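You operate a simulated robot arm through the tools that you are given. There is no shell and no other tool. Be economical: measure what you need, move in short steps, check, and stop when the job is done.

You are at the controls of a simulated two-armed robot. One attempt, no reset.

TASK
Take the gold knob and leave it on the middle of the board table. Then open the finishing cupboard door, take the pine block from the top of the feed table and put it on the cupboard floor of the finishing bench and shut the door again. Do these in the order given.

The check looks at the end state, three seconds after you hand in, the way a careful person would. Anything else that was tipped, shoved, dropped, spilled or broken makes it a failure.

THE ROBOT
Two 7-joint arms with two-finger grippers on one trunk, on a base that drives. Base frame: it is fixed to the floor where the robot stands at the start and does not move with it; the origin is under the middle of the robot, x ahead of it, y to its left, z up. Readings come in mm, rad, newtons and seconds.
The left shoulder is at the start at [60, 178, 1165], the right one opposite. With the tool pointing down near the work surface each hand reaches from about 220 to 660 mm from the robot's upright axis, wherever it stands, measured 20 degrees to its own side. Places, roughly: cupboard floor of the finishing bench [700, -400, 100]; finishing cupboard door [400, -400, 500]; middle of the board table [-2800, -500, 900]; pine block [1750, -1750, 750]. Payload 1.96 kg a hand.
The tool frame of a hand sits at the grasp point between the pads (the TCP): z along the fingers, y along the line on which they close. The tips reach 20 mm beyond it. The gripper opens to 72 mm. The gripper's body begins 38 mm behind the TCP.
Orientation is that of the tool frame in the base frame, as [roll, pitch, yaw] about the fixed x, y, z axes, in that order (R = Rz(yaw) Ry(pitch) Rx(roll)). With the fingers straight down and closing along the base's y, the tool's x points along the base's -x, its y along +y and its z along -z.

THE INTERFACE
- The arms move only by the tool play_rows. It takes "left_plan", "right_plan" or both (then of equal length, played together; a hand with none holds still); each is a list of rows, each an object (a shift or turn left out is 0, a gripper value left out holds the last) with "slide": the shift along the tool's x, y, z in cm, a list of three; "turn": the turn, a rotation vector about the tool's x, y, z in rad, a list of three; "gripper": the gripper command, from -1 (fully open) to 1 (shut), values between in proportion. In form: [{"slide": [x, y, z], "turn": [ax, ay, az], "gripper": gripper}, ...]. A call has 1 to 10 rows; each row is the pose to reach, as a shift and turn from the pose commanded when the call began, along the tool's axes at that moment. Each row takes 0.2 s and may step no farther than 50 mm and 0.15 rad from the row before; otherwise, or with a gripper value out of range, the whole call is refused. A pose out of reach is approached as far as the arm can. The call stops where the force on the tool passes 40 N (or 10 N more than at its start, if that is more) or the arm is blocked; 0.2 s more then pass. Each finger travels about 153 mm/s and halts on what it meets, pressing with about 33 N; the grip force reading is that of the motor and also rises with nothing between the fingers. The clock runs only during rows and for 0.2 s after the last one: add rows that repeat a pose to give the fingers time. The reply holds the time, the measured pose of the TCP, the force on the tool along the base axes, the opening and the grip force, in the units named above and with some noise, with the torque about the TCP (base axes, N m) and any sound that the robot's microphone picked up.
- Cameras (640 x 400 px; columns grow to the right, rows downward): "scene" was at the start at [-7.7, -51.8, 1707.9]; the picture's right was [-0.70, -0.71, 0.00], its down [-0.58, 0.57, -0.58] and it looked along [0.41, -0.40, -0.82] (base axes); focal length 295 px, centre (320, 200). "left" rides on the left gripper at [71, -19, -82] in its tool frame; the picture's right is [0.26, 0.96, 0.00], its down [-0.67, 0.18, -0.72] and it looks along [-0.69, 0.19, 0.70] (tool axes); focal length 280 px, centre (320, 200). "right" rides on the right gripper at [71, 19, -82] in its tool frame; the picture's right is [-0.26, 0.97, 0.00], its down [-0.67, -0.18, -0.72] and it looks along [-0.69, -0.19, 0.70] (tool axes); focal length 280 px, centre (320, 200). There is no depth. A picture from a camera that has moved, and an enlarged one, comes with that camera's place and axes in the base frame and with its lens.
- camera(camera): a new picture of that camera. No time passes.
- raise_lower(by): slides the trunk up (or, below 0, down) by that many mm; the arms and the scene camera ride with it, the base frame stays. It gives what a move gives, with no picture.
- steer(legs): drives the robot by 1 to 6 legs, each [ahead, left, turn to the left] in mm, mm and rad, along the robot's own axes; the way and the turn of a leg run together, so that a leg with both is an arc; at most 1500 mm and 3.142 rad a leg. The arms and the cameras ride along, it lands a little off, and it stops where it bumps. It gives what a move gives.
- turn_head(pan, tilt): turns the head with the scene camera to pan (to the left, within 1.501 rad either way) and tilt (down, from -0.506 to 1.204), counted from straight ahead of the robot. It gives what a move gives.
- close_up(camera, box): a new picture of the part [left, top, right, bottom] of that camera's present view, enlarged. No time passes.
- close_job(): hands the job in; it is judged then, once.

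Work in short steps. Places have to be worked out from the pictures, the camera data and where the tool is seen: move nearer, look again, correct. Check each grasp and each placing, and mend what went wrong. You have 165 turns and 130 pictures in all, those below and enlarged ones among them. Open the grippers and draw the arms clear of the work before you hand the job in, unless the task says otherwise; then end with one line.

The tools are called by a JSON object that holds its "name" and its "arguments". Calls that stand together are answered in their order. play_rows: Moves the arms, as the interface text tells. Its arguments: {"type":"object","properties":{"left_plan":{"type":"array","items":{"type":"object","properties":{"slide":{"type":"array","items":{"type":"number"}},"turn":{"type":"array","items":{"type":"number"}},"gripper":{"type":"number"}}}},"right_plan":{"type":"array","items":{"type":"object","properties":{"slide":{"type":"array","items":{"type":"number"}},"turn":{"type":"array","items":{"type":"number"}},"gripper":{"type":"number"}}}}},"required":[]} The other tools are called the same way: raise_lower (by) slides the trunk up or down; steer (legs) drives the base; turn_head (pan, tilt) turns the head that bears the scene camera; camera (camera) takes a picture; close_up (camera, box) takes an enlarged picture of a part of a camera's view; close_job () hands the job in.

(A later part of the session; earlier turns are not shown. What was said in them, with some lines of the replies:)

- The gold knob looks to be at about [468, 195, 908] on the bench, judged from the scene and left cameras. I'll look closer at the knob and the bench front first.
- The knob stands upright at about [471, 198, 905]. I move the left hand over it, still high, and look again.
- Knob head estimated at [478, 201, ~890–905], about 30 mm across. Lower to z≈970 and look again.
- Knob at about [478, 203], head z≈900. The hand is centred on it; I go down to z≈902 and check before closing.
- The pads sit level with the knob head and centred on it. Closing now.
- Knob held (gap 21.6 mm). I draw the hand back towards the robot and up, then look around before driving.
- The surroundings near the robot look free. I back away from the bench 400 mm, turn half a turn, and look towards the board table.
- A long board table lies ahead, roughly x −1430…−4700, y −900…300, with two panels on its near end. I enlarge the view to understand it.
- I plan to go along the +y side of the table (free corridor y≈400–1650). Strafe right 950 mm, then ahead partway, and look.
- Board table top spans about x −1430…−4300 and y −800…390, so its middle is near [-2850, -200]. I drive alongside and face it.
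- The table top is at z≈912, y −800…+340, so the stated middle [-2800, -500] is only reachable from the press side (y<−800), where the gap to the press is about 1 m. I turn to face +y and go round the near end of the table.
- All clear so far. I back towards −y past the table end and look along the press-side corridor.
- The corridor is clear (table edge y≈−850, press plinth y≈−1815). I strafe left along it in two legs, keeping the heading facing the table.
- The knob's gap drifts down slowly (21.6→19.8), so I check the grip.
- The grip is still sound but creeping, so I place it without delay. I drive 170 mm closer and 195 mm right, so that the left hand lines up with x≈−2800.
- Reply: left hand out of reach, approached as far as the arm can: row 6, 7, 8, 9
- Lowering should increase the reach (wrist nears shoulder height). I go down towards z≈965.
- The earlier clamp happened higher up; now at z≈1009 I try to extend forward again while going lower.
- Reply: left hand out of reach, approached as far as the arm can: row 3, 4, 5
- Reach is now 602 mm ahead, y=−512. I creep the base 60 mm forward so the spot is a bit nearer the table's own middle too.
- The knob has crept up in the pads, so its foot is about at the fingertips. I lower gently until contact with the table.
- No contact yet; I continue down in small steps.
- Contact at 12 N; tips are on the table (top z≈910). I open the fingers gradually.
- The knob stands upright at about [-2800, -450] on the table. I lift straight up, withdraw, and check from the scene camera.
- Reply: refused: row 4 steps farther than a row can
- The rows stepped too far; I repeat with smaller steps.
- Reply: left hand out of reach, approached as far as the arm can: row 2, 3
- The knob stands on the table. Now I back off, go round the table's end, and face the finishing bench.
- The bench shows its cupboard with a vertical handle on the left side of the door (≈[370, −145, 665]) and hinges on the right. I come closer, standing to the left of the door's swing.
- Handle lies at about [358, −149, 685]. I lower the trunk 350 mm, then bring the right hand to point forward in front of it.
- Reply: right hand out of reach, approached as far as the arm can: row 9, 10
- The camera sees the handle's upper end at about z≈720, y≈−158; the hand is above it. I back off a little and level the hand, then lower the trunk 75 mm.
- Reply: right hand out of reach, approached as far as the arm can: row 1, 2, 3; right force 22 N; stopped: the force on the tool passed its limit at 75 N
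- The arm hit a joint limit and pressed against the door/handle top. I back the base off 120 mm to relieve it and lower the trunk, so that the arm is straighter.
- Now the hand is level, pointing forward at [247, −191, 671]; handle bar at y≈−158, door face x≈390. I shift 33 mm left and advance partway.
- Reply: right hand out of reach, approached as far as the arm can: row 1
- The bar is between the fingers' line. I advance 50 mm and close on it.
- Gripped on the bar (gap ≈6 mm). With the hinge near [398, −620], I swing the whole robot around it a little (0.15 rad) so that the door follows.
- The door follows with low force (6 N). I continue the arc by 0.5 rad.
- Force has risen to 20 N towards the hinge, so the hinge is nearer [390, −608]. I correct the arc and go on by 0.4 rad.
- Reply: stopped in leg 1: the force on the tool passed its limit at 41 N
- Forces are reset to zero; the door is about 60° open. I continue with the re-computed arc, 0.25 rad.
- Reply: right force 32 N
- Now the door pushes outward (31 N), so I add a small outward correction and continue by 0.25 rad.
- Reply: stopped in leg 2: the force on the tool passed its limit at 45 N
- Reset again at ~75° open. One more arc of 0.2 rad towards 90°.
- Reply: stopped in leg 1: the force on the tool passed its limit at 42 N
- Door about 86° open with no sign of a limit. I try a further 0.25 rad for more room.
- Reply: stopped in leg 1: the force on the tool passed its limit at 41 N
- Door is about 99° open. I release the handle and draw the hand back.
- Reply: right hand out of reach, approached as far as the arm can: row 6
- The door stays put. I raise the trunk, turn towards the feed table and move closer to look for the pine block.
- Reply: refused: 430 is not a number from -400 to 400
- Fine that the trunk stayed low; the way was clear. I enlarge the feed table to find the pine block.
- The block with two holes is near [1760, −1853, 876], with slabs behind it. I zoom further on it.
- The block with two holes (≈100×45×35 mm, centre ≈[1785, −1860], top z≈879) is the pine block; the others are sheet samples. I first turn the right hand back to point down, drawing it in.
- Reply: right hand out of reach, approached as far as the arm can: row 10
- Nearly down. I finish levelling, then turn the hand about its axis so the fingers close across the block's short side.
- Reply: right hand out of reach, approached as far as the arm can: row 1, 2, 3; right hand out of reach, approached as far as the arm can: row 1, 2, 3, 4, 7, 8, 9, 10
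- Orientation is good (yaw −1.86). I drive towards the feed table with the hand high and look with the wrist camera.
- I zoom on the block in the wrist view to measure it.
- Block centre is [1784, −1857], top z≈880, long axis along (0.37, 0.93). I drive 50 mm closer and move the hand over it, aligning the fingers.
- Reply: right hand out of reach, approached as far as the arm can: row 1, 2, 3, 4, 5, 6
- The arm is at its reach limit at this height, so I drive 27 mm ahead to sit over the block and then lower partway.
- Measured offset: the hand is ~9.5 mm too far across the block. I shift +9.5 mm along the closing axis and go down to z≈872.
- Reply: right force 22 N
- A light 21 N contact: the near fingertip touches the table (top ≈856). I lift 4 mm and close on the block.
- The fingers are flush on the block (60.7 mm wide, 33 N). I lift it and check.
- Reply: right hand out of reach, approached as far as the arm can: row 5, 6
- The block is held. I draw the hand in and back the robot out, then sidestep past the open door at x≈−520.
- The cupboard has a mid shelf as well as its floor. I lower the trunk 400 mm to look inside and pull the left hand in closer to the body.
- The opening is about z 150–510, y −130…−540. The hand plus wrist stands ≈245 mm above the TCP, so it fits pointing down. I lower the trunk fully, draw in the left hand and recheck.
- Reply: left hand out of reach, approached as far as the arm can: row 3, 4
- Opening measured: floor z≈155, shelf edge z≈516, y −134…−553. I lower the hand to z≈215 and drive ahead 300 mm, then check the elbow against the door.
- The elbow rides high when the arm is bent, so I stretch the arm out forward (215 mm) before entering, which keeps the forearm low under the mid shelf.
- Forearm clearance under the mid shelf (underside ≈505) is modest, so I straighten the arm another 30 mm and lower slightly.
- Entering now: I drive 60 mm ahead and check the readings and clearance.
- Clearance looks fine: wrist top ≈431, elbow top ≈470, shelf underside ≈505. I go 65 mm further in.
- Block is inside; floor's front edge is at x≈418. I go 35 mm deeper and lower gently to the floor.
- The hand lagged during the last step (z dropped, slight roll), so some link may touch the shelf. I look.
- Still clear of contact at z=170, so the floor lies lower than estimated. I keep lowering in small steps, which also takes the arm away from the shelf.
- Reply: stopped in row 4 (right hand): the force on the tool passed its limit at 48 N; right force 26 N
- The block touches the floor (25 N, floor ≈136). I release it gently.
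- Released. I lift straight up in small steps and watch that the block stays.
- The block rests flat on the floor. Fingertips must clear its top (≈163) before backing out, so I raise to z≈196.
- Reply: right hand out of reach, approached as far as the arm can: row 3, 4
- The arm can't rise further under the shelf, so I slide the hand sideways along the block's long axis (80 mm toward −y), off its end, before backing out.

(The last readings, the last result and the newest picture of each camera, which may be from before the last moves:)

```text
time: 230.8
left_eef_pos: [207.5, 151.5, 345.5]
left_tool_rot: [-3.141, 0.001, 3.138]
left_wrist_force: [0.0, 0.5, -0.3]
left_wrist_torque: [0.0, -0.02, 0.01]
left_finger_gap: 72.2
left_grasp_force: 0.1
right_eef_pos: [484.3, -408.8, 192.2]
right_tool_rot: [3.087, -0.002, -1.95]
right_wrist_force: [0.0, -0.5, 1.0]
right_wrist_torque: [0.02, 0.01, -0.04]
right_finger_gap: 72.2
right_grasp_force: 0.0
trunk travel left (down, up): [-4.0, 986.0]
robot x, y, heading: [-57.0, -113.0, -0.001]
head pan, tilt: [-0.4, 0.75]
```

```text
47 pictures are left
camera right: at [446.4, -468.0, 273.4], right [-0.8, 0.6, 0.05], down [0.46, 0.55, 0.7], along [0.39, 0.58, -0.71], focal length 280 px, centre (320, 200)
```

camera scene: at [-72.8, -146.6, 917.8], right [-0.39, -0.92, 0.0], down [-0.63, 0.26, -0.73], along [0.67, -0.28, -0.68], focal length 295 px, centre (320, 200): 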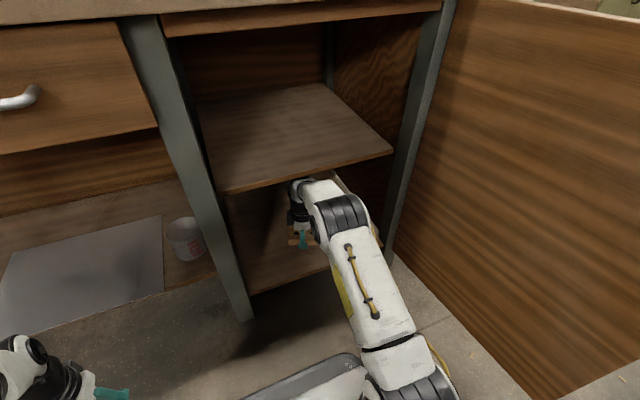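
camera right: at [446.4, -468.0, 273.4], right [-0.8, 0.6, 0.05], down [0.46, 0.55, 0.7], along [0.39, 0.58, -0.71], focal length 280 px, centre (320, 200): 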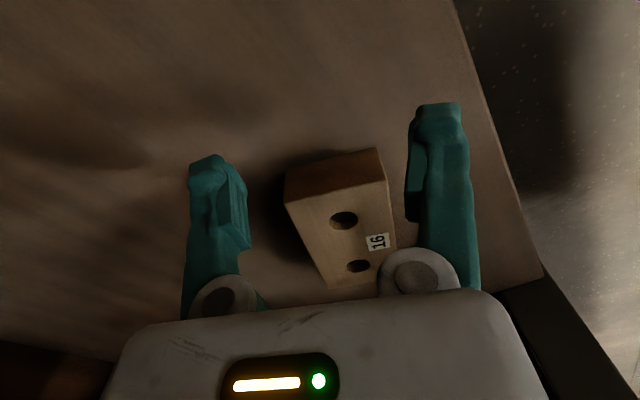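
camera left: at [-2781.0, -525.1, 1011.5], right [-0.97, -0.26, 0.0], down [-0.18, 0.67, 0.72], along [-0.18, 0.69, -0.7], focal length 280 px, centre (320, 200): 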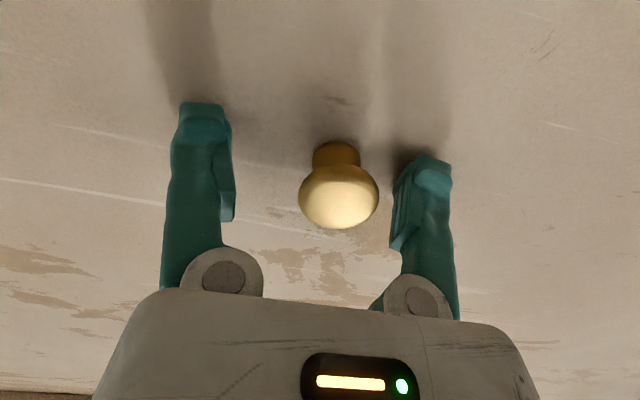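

The fingers are past the block's end with ~20 mm to spare. I back straight out.

{"name": "steer", "arguments": {"legs": [[-260, 0, 0]]}}

{"name": "turn_head", "arguments": {"pan": -0.4, "tilt": 0.6}}

{"name": "camera", "arguments": {"camera": "scene"}}

```text
time: 232.7
left_eef_pos: [-53.1, 151.7, 346.3]
left_tool_rot: [3.14, 0.002, 3.134]
left_wrist_force: [0.7, -0.2, -0.7]
left_wrist_torque: [0.01, -0.02, 0.01]
left_finger_gap: 71.9
left_grasp_force: 0.1
right_eef_pos: [220.4, -408.1, 191.6]
right_tool_rot: [3.086, -0.003, -1.953]
right_wrist_force: [0.8, 0.3, 0.5]
right_wrist_torque: [-0.02, 0.02, 0.01]
right_finger_gap: 72.1
right_grasp_force: 0.1
trunk travel left (down, up): [-4.0, 986.0]
robot x, y, heading: [-323.5, -114.3, -0.012]
head pan, tilt: [-0.4, 0.75]
```

```text
time: 233.4
left_eef_pos: [-53.2, 151.6, 346.3]
left_tool_rot: [3.14, 0.001, 3.135]
left_wrist_force: [-0.2, -0.3, 0.2]
left_wrist_torque: [0.02, 0.03, 0.0]
left_finger_gap: 72.1
left_grasp_force: 0.1
right_eef_pos: [221.2, -407.9, 192.2]
right_tool_rot: [3.088, -0.003, -1.955]
right_wrist_force: [0.6, 0.3, 0.0]
right_wrist_torque: [0.01, 0.0, 0.01]
right_finger_gap: 71.9
right_grasp_force: 0.1
trunk travel left (down, up): [-4.0, 986.0]
robot x, y, heading: [-323.8, -106.3, -0.003]
head pan, tilt: [-0.4, 0.6]
```

```text
46 pictures are left
camera scene: at [-300.5, -147.5, 930.6], right [-0.4, -0.92, 0.0], down [-0.52, 0.22, -0.82], along [0.76, -0.33, -0.57], focal length 295 px, centre (320, 200)
```

scene: 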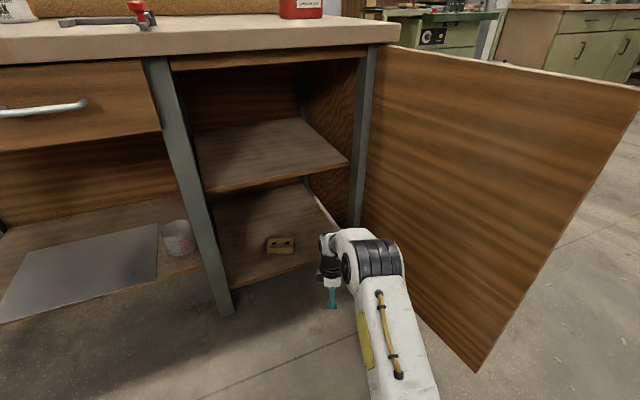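

The pine block sits flat on the cupboard floor. To shut the door I must get to its outer side: I back off clear of the door and raise the trunk.

{"name": "steer", "arguments": {"legs": [[-480, 0, 0]]}}

{"name": "raise_lower", "arguments": {"by": 325}}

{"name": "play_rows", "arguments": {"right_plan": [{"slide": [0, 0, 0], "turn": [0, 0, 0.14]}, {"slide": [0, 0, -2], "turn": [0, 0, 0.28]}, {"slide": [0, 0, -4], "turn": [0, 0, 0.42]}, {"slide": [0, 0, -6], "turn": [0, 0, 0.56]}, {"slide": [0, 0, -8], "turn": [0, 0, 0.7]}, {"slide": [0, 0, -10], "turn": [0, 0, 0.84]}, {"slide": [0, 0, -12], "turn": [0, 0, 0.98]}, {"slide": [0, 0, -12], "turn": [0, 0, 1.1]}, {"slide": [0, 0, -12], "turn": [0, 0, 1.19]}, {"slide": [0, 0, -12], "turn": [0, 0, 1.19]}]}}

```text
time: 236.2
left_eef_pos: [-538.4, 155.8, 345.0]
left_tool_rot: [3.141, 0.001, -3.14]
left_wrist_force: [0.2, -1.0, 0.1]
left_wrist_torque: [0.01, 0.0, 0.01]
left_finger_gap: 72.1
left_grasp_force: 0.1
right_eef_pos: [-259.9, -402.6, 191.5]
right_tool_rot: [3.086, -0.003, -1.944]
right_wrist_force: [0.6, 0.0, -0.4]
right_wrist_torque: [0.02, -0.02, 0.01]
right_finger_gap: 71.7
right_grasp_force: 0.0
trunk travel left (down, up): [-4.0, 986.0]
robot x, y, heading: [-806.9, -110.0, -0.0]
head pan, tilt: [-0.4, 0.6]
```

```text
time: 239.4
left_eef_pos: [-539.1, 156.2, 670.6]
left_tool_rot: [3.14, 0.001, -3.14]
left_wrist_force: [-0.4, 0.2, 0.4]
left_wrist_torque: [-0.01, -0.01, -0.01]
left_finger_gap: 72.1
left_grasp_force: 0.0
right_eef_pos: [-260.2, -401.4, 515.7]
right_tool_rot: [3.086, -0.003, -1.944]
right_wrist_force: [0.9, -0.8, 0.5]
right_wrist_torque: [0.03, 0.01, 0.01]
right_finger_gap: 71.9
right_grasp_force: 0.0
trunk travel left (down, up): [-329.0, 661.0]
robot x, y, heading: [-805.9, -109.6, 0.006]
head pan, tilt: [-0.4, 0.6]
```

```text
time: 241.6
left_eef_pos: [-538.1, 155.4, 671.3]
left_tool_rot: [3.14, 0.0, -3.141]
left_wrist_force: [-0.1, -0.4, -0.6]
left_wrist_torque: [-0.01, 0.03, -0.03]
left_finger_gap: 72.0
left_grasp_force: 0.0
right_eef_pos: [-256.4, -425.5, 675.1]
right_tool_rot: [-3.109, 0.143, -2.933]
right_wrist_force: [0.3, 0.3, 0.9]
right_wrist_torque: [-0.04, 0.02, 0.0]
right_finger_gap: 72.1
right_grasp_force: 0.1
right hand out of reach, approached as far as the arm can: row 4, 5, 6, 7, 8, 9, 10
trunk travel left (down, up): [-329.0, 661.0]
robot x, y, heading: [-806.0, -109.2, 0.003]
head pan, tilt: [-0.4, 0.6]
```

Now I pitch the hand forward to horizontal while stretching it ahead.

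{"name": "play_rows", "arguments": {"right_plan": [{"slide": [-1.2, 0.3, 0], "turn": [0, -0.14, 0]}, {"slide": [-2.4, 0.6, 0], "turn": [0, -0.28, 0]}, {"slide": [-3.6, 1, 0], "turn": [0, -0.42, 0]}, {"slide": [-4.8, 1.4, 0], "turn": [0, -0.56, 0]}, {"slide": [-6, 1.8, 0], "turn": [0, -0.7, 0]}, {"slide": [-7.2, 2.2, 0], "turn": [0, -0.84, 0]}, {"slide": [-8.4, 2.6, 0], "turn": [0, -0.98, 0]}, {"slide": [-9.6, 3, 0], "turn": [0, -1.12, 0]}, {"slide": [-10.8, 3, 0], "turn": [0, -1.26, 0]}, {"slide": [-12, 3, 0], "turn": [0, -1.4, 0]}]}}

{"name": "camera", "arguments": {"camera": "scene"}}

```text
time: 243.8
left_eef_pos: [-538.0, 155.9, 671.4]
left_tool_rot: [3.141, 0.001, -3.14]
left_wrist_force: [-0.5, -0.6, -0.6]
left_wrist_torque: [-0.02, 0.02, 0.01]
left_finger_gap: 71.8
left_grasp_force: 0.0
right_eef_pos: [-145.0, -373.3, 692.3]
right_tool_rot: [-2.254, 1.532, -2.05]
right_wrist_force: [1.0, 0.6, 0.2]
right_wrist_torque: [0.04, -0.01, 0.01]
right_finger_gap: 72.2
right_grasp_force: 0.0
trunk travel left (down, up): [-329.0, 661.0]
robot x, y, heading: [-806.2, -112.0, -0.003]
head pan, tilt: [-0.4, 0.6]
```

```text
45 pictures are left
camera scene: at [-783.3, -146.1, 1255.7], right [-0.39, -0.92, 0.0], down [-0.52, 0.22, -0.82], along [0.76, -0.32, -0.57], focal length 295 px, centre (320, 200)
```

scene: 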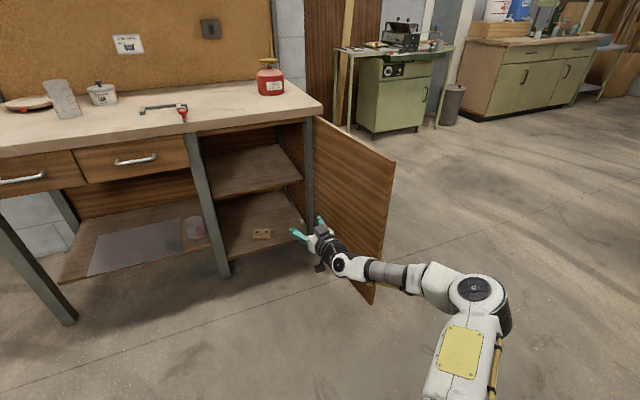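

The hand is level again. I turn to face +y, and go around to the outside of the open door, staying clear of its tip.

{"name": "steer", "arguments": {"legs": [[0, 0, 0.87], [0, 0, 0.863], [-1222, 196, 0], [-181, -180, 0]]}}

{"name": "turn_head", "arguments": {"pan": -0.5, "tilt": 0.6}}

{"name": "camera", "arguments": {"camera": "scene"}}

```text
time: 256.1
left_eef_pos: [-901.3, -1289.0, 672.0]
left_tool_rot: [-3.14, 0.003, -1.406]
left_wrist_force: [-0.5, 0.7, 0.2]
left_wrist_torque: [0.04, 0.0, -0.03]
left_finger_gap: 72.1
left_grasp_force: 0.2
right_eef_pos: [-441.7, -816.8, 691.8]
right_tool_rot: [-2.288, 1.531, -0.35]
right_wrist_force: [-0.2, -0.2, 0.0]
right_wrist_torque: [0.01, 0.0, 0.02]
right_finger_gap: 72.0
right_grasp_force: 0.0
trunk travel left (down, up): [-329.0, 661.0]
robot x, y, heading: [-595.1, -1512.5, 1.739]
head pan, tilt: [-0.4, 0.6]
```

```text
time: 256.8
left_eef_pos: [-901.7, -1290.0, 671.1]
left_tool_rot: [-3.141, 0.002, -1.406]
left_wrist_force: [-0.9, 0.4, 0.1]
left_wrist_torque: [0.02, -0.02, 0.01]
left_finger_gap: 72.4
left_grasp_force: 0.1
right_eef_pos: [-442.9, -816.9, 691.3]
right_tool_rot: [-2.293, 1.531, -0.353]
right_wrist_force: [0.1, 0.5, 0.3]
right_wrist_torque: [0.01, -0.01, 0.04]
right_finger_gap: 72.2
right_grasp_force: 0.1
trunk travel left (down, up): [-329.0, 661.0]
robot x, y, heading: [-595.3, -1513.5, 1.738]
head pan, tilt: [-0.499, 0.6]
```

```text
44 pictures are left
camera scene: at [-556.6, -1487.7, 1255.7], right [0.94, -0.33, 0.0], down [-0.19, -0.53, -0.83], along [0.27, 0.78, -0.56], focal length 295 px, centre (320, 200)
```

scene: 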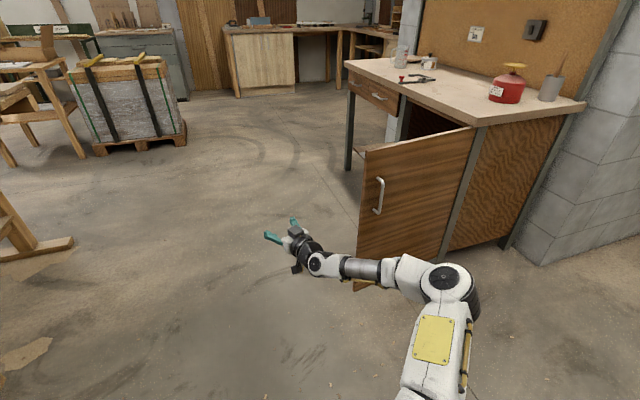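

Clear view of the door's outer face. I sidestep right so the hand faces the door, and close the fingers to make a pusher.

{"name": "steer", "arguments": {"legs": [[-61, -443, -0.008]]}}

{"name": "play_rows", "arguments": {"right_plan": [{"gripper": 1}, {"gripper": 1}, {"gripper": 1}]}}

{"name": "camera", "arguments": {"camera": "scene"}}

```text
time: 259.4
left_eef_pos: [-455.4, -1277.0, 670.9]
left_tool_rot: [3.142, 0.003, -1.423]
left_wrist_force: [-0.1, 0.3, 0.0]
left_wrist_torque: [-0.01, 0.01, 0.0]
left_finger_gap: 71.9
left_grasp_force: 0.0
right_eef_pos: [10.4, -810.1, 692.4]
right_tool_rot: [-2.293, 1.53, -0.371]
right_wrist_force: [-0.4, 0.1, -1.1]
right_wrist_torque: [0.0, 0.02, 0.03]
right_finger_gap: 71.8
right_grasp_force: 0.1
trunk travel left (down, up): [-329.0, 661.0]
robot x, y, heading: [-153.3, -1499.7, 1.72]
head pan, tilt: [-0.499, 0.6]
```

```text
time: 260.2
left_eef_pos: [-454.3, -1277.9, 670.4]
left_tool_rot: [-3.14, 0.001, -1.423]
left_wrist_force: [-0.2, 0.3, 0.4]
left_wrist_torque: [0.03, 0.02, -0.04]
left_finger_gap: 72.0
left_grasp_force: 0.0
right_eef_pos: [10.3, -811.2, 691.6]
right_tool_rot: [-2.292, 1.528, -0.37]
right_wrist_force: [0.0, 1.3, -0.5]
right_wrist_torque: [0.01, -0.03, -0.01]
right_finger_gap: 0.0
right_grasp_force: 29.6
trunk travel left (down, up): [-329.0, 661.0]
robot x, y, heading: [-152.6, -1503.2, 1.718]
head pan, tilt: [-0.499, 0.6]
```

```text
43 pictures are left
camera scene: at [-113.5, -1479.5, 1255.7], right [0.94, -0.34, 0.0], down [-0.19, -0.53, -0.83], along [0.28, 0.77, -0.56], focal length 295 px, centre (320, 200)
```

scene: 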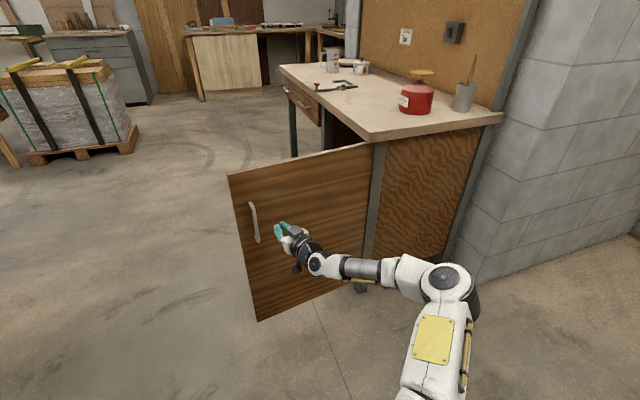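

Hand faces the door beside the handle, ~120 mm off. I drive ahead 110 mm to meet it.

{"name": "steer", "arguments": {"legs": [[115, 0, 0]]}}

{"name": "camera", "arguments": {"camera": "scene"}}

```text
time: 261.4
left_eef_pos: [-471.5, -1163.1, 670.8]
left_tool_rot: [-3.141, 0.0, -1.423]
left_wrist_force: [-0.3, -0.4, -1.6]
left_wrist_torque: [-0.04, 0.0, -0.03]
left_finger_gap: 71.9
left_grasp_force: 0.1
right_eef_pos: [-7.4, -697.3, 691.7]
right_tool_rot: [-2.309, 1.527, -0.385]
right_wrist_force: [-0.3, 0.2, -0.4]
right_wrist_torque: [0.02, 0.0, -0.01]
right_finger_gap: 0.0
right_grasp_force: 30.1
trunk travel left (down, up): [-329.0, 661.0]
robot x, y, heading: [-169.1, -1388.1, 1.717]
head pan, tilt: [-0.499, 0.6]
```

```text
42 pictures are left
camera scene: at [-130.5, -1365.1, 1255.6], right [0.94, -0.34, 0.0], down [-0.19, -0.53, -0.82], along [0.28, 0.77, -0.57], focal length 295 px, centre (320, 200)
```

scene: 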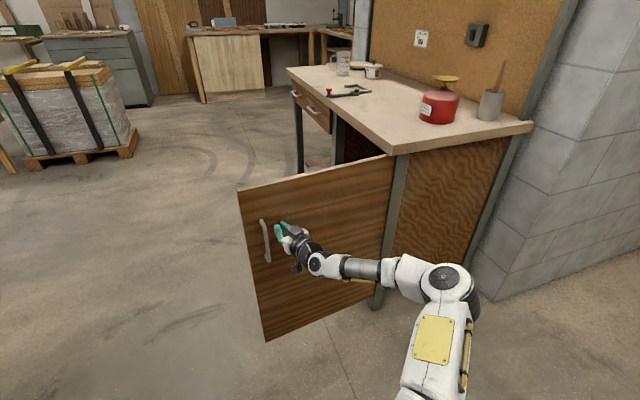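

At the face now. I begin closing: arc about the hinge, −0.4 rad.

{"name": "steer", "arguments": {"legs": [[272, 276, -0.4]]}}

{"name": "camera", "arguments": {"camera": "scene"}}

```text
time: 263.9
left_eef_pos: [-621.4, -777.1, 670.8]
left_tool_rot: [-3.141, 0.001, -1.828]
left_wrist_force: [-0.9, 0.1, -0.7]
left_wrist_torque: [-0.04, 0.03, 0.0]
left_finger_gap: 71.7
left_grasp_force: 0.1
right_eef_pos: [-8.6, -533.6, 691.8]
right_tool_rot: [-2.296, 1.528, -0.778]
right_wrist_force: [0.1, 0.6, -0.3]
right_wrist_torque: [-0.02, 0.02, 0.0]
right_finger_gap: 0.0
right_grasp_force: 29.5
trunk travel left (down, up): [-329.0, 661.0]
robot x, y, heading: [-431.1, -1102.4, 1.31]
head pan, tilt: [-0.499, 0.6]
```

```text
41 pictures are left
camera scene: at [-385.6, -1098.0, 1255.7], right [0.73, -0.69, 0.0], down [-0.39, -0.41, -0.82], along [0.57, 0.6, -0.57], focal length 295 px, centre (320, 200)
```

scene: 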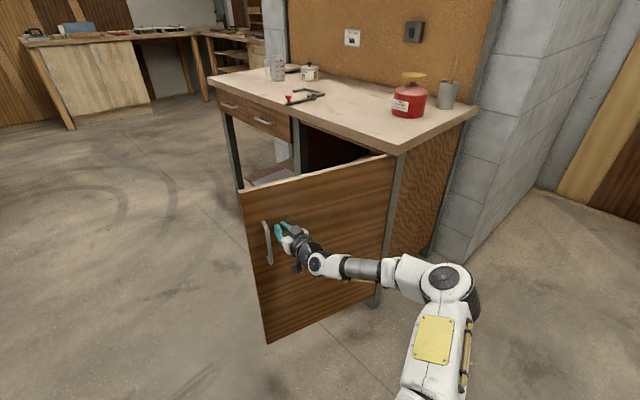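

The door follows with hardly any force. Next −0.5 rad.

{"name": "steer", "arguments": {"legs": [[336, 344, -0.5]]}}

{"name": "camera", "arguments": {"camera": "scene"}}

```text
time: 266.8
left_eef_pos: [-577.6, -259.7, 670.1]
left_tool_rot: [-3.142, 0.001, -2.327]
left_wrist_force: [-0.3, -0.3, 0.4]
left_wrist_torque: [0.03, 0.02, -0.03]
left_finger_gap: 72.0
left_grasp_force: 0.1
right_eef_pos: [77.5, -339.0, 691.6]
right_tool_rot: [-2.298, 1.529, -1.281]
right_wrist_force: [-0.2, 0.4, 0.4]
right_wrist_torque: [0.02, 0.02, 0.03]
right_finger_gap: 0.1
right_grasp_force: 29.7
trunk travel left (down, up): [-329.0, 661.0]
robot x, y, heading: [-564.9, -636.9, 0.812]
head pan, tilt: [-0.499, 0.6]
```

```text
40 pictures are left
camera scene: at [-524.3, -653.9, 1255.7], right [0.31, -0.95, 0.0], down [-0.54, -0.17, -0.82], along [0.78, 0.25, -0.57], focal length 295 px, centre (320, 200)
```

scene: 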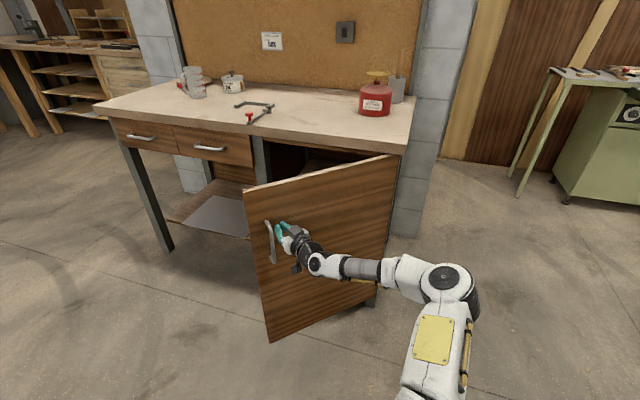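

Going on: −0.5 rad.

{"name": "steer", "arguments": {"legs": [[337, 339, -0.5]]}}

{"name": "camera", "arguments": {"camera": "scene"}}

```text
time: 269.7
left_eef_pos: [-293.1, 169.7, 670.7]
left_tool_rot: [-3.141, 0.001, -2.825]
left_wrist_force: [0.4, 0.5, 0.0]
left_wrist_torque: [0.03, 0.0, 0.0]
left_finger_gap: 72.1
left_grasp_force: 0.0
right_eef_pos: [244.6, -211.2, 692.3]
right_tool_rot: [-2.3, 1.529, -1.778]
right_wrist_force: [0.5, -0.5, -0.6]
right_wrist_torque: [0.0, -0.02, -0.03]
right_finger_gap: 0.2
right_grasp_force: 29.6
trunk travel left (down, up): [-329.0, 661.0]
robot x, y, heading: [-466.6, -166.2, 0.321]
head pan, tilt: [-0.499, 0.6]
```

```text
39 pictures are left
camera scene: at [-433.8, -202.4, 1255.7], right [-0.18, -0.98, 0.0], down [-0.56, 0.1, -0.82], along [0.81, -0.15, -0.57], focal length 295 px, centre (320, 200)
```

scene: 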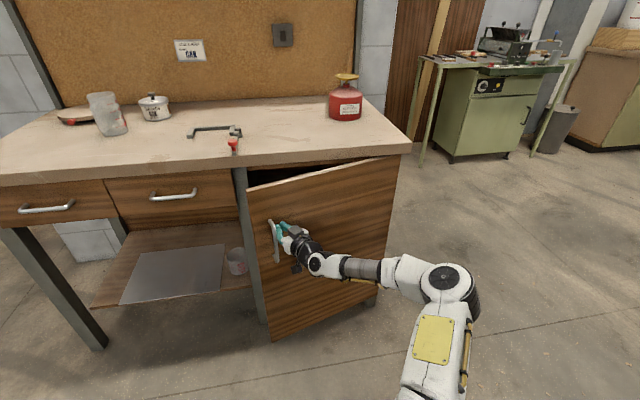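

About 0.3 rad remains. Arc −0.27 rad, then a final gentle push.

{"name": "steer", "arguments": {"legs": [[187, 182, -0.27]]}}

{"name": "camera", "arguments": {"camera": "scene"}}

```text
time: 271.6
left_eef_pos: [-61.5, 326.1, 670.6]
left_tool_rot: [3.14, 0.001, -3.09]
left_wrist_force: [0.7, 0.2, 0.0]
left_wrist_torque: [0.01, 0.01, -0.02]
left_finger_gap: 71.8
left_grasp_force: 0.2
right_eef_pos: [358.1, -183.1, 691.4]
right_tool_rot: [-2.3, 1.529, -2.044]
right_wrist_force: [0.0, 0.3, 0.8]
right_wrist_torque: [-0.02, 0.01, -0.01]
right_finger_gap: 0.0
right_grasp_force: 29.6
trunk travel left (down, up): [-329.0, 661.0]
robot x, y, heading: [-316.2, 43.9, 0.054]
head pan, tilt: [-0.499, 0.6]
```

```text
38 pictures are left
camera scene: at [-293.7, 3.8, 1255.7], right [-0.43, -0.9, 0.0], down [-0.51, 0.24, -0.82], along [0.74, -0.36, -0.57], focal length 295 px, centre (320, 200)
```

scene: 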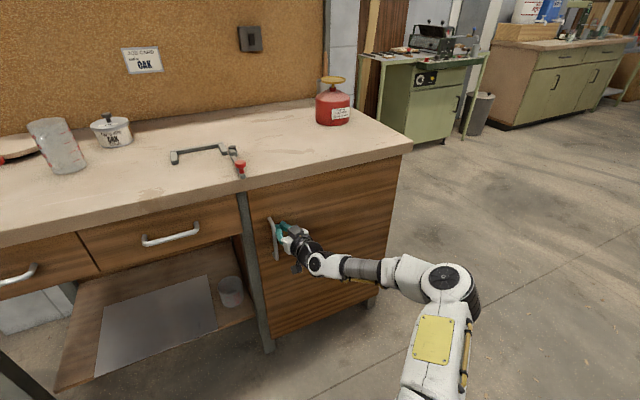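

Nearly shut (fingertips x≈378, closed face ≈390). I push the last bit with the arm, watching the force.

{"name": "play_rows", "arguments": {"right_plan": [{"slide": [0, 0, 0.6]}, {"slide": [0, 0, 1.2]}, {"slide": [0, 0, 1.8]}, {"slide": [0, 0, 2.2]}, {"slide": [0, 0, 2.2]}]}}

{"name": "camera", "arguments": {"camera": "scene"}}

```text
time: 272.4
left_eef_pos: [-64.1, 325.6, 670.1]
left_tool_rot: [3.14, 0.005, -3.093]
left_wrist_force: [-0.6, -0.9, 0.0]
left_wrist_torque: [0.02, -0.02, -0.02]
left_finger_gap: 72.0
left_grasp_force: 0.1
right_eef_pos: [369.8, -182.3, 691.5]
right_tool_rot: [-2.305, 1.529, -2.054]
right_wrist_force: [-24.5, -0.9, 7.6]
right_wrist_torque: [0.22, -0.14, -0.09]
right_finger_gap: 6.0
right_grasp_force: 29.8
trunk travel left (down, up): [-329.0, 661.0]
robot x, y, heading: [-315.1, 47.3, 0.042]
head pan, tilt: [-0.499, 0.6]
stopped in row 4 (right hand): the force on the tool passed its limit at 47 N (the readings are from after the stop); the commanded pose is now the measured one
```

```text
37 pictures are left
camera scene: at [-299.1, 3.7, 1256.0], right [-0.43, -0.9, 0.0], down [-0.51, 0.25, -0.83], along [0.74, -0.36, -0.56], focal length 295 px, centre (320, 200)
```

scene: 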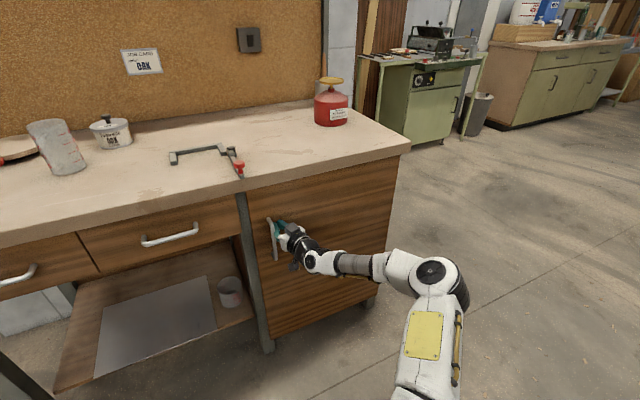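

The door stops at 47 N, i.e. shut. The finger gap reads 6 mm, so I check with the wrist camera that nothing is caught.

{"name": "camera", "arguments": {"camera": "right"}}

{"name": "close_up", "arguments": {"camera": "scene", "box": [230, 150, 350, 225]}}

```text
36 pictures are left
camera right: at [284.9, -185.9, 621.9], right [-0.24, 0.94, 0.23], down [-0.63, -0.33, 0.7], along [0.74, 0.02, 0.68], focal length 280 px, centre (320, 200)
```

right: 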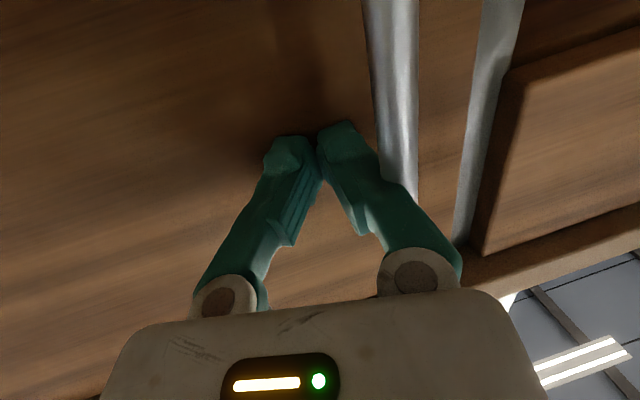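

```text
5.33 times, centred on (290, 188) of scene
camera zoom: at [-299.1, 3.7, 1256.0], right [-0.43, -0.9, 0.0], down [-0.51, 0.25, -0.83], along [0.74, -0.36, -0.56], focal length 1574 px, centre (480, 267)
```

zoom: 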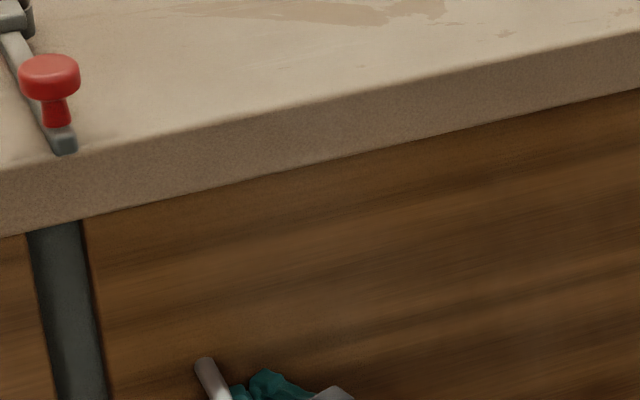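

Nothing is caught, and the TCP x (369.8) matches the earlier closed-door contact (369.5). I back away and verify that the door stays shut.

{"name": "steer", "arguments": {"legs": [[-350, 0, 0]]}}

{"name": "play_rows", "arguments": {"right_plan": [{"gripper": 0}, {"gripper": -1}, {"gripper": -1}, {"gripper": -1}]}}

{"name": "camera", "arguments": {"camera": "scene"}}

{"name": "close_up", "arguments": {"camera": "scene", "box": [200, 60, 440, 210]}}

```text
time: 274.7
left_eef_pos: [-410.7, 306.1, 671.0]
left_tool_rot: [-3.141, 0.003, -3.097]
left_wrist_force: [0.2, -0.6, 0.0]
left_wrist_torque: [0.0, 0.02, -0.02]
left_finger_gap: 71.9
left_grasp_force: 0.1
right_eef_pos: [21.1, -200.2, 689.5]
right_tool_rot: [-2.384, 1.528, -2.133]
right_wrist_force: [0.5, 0.1, 0.3]
right_wrist_torque: [0.03, 0.0, 0.01]
right_finger_gap: 0.2
right_grasp_force: 29.9
trunk travel left (down, up): [-329.0, 661.0]
robot x, y, heading: [-666.3, 25.1, 0.043]
head pan, tilt: [-0.499, 0.6]
```

```text
time: 275.7
left_eef_pos: [-410.2, 305.7, 670.1]
left_tool_rot: [3.141, 0.001, -3.096]
left_wrist_force: [0.5, 0.6, 0.2]
left_wrist_torque: [-0.02, 0.02, 0.0]
left_finger_gap: 72.0
left_grasp_force: 0.1
right_eef_pos: [21.8, -200.1, 689.2]
right_tool_rot: [-2.39, 1.527, -2.139]
right_wrist_force: [-0.5, -0.3, 0.1]
right_wrist_torque: [-0.05, -0.05, 0.0]
right_finger_gap: 72.0
right_grasp_force: 0.1
trunk travel left (down, up): [-329.0, 661.0]
robot x, y, heading: [-666.6, 31.6, 0.045]
head pan, tilt: [-0.499, 0.6]
```

```text
34 pictures are left
camera scene: at [-644.8, -13.8, 1255.7], right [-0.44, -0.9, 0.0], down [-0.51, 0.25, -0.83], along [0.74, -0.36, -0.56], focal length 295 px, centre (320, 200)
```

scene: 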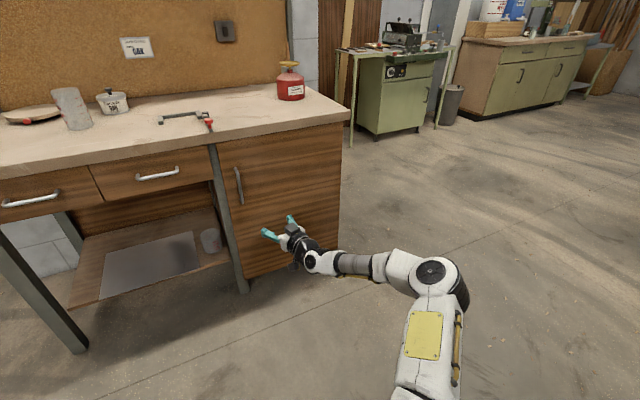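

```text
2.67 times, centred on (320, 135) of scene
camera zoom: at [-644.8, -13.8, 1255.7], right [-0.44, -0.9, 0.0], down [-0.51, 0.25, -0.83], along [0.74, -0.36, -0.56], focal length 787 px, centre (320, 373)
```

zoom: 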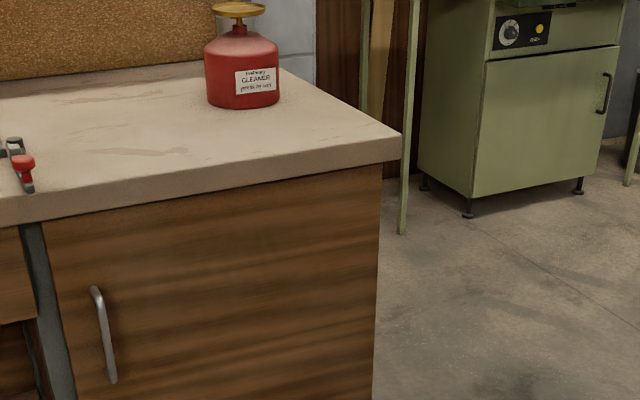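

The door is shut, the block is inside, the knob is on the board table, and both grippers are open and clear. I hand in.

{"name": "close_job", "arguments": {}}

```text
The job is handed in.
```

The job is handed in: the gold knob is on the board table, the pine block is on the cupboard floor and the door is shut; the knob, at about [-2800, -450], matches the given spot but is about 250 mm short of the table's measured centre line, which the arm could not reach.
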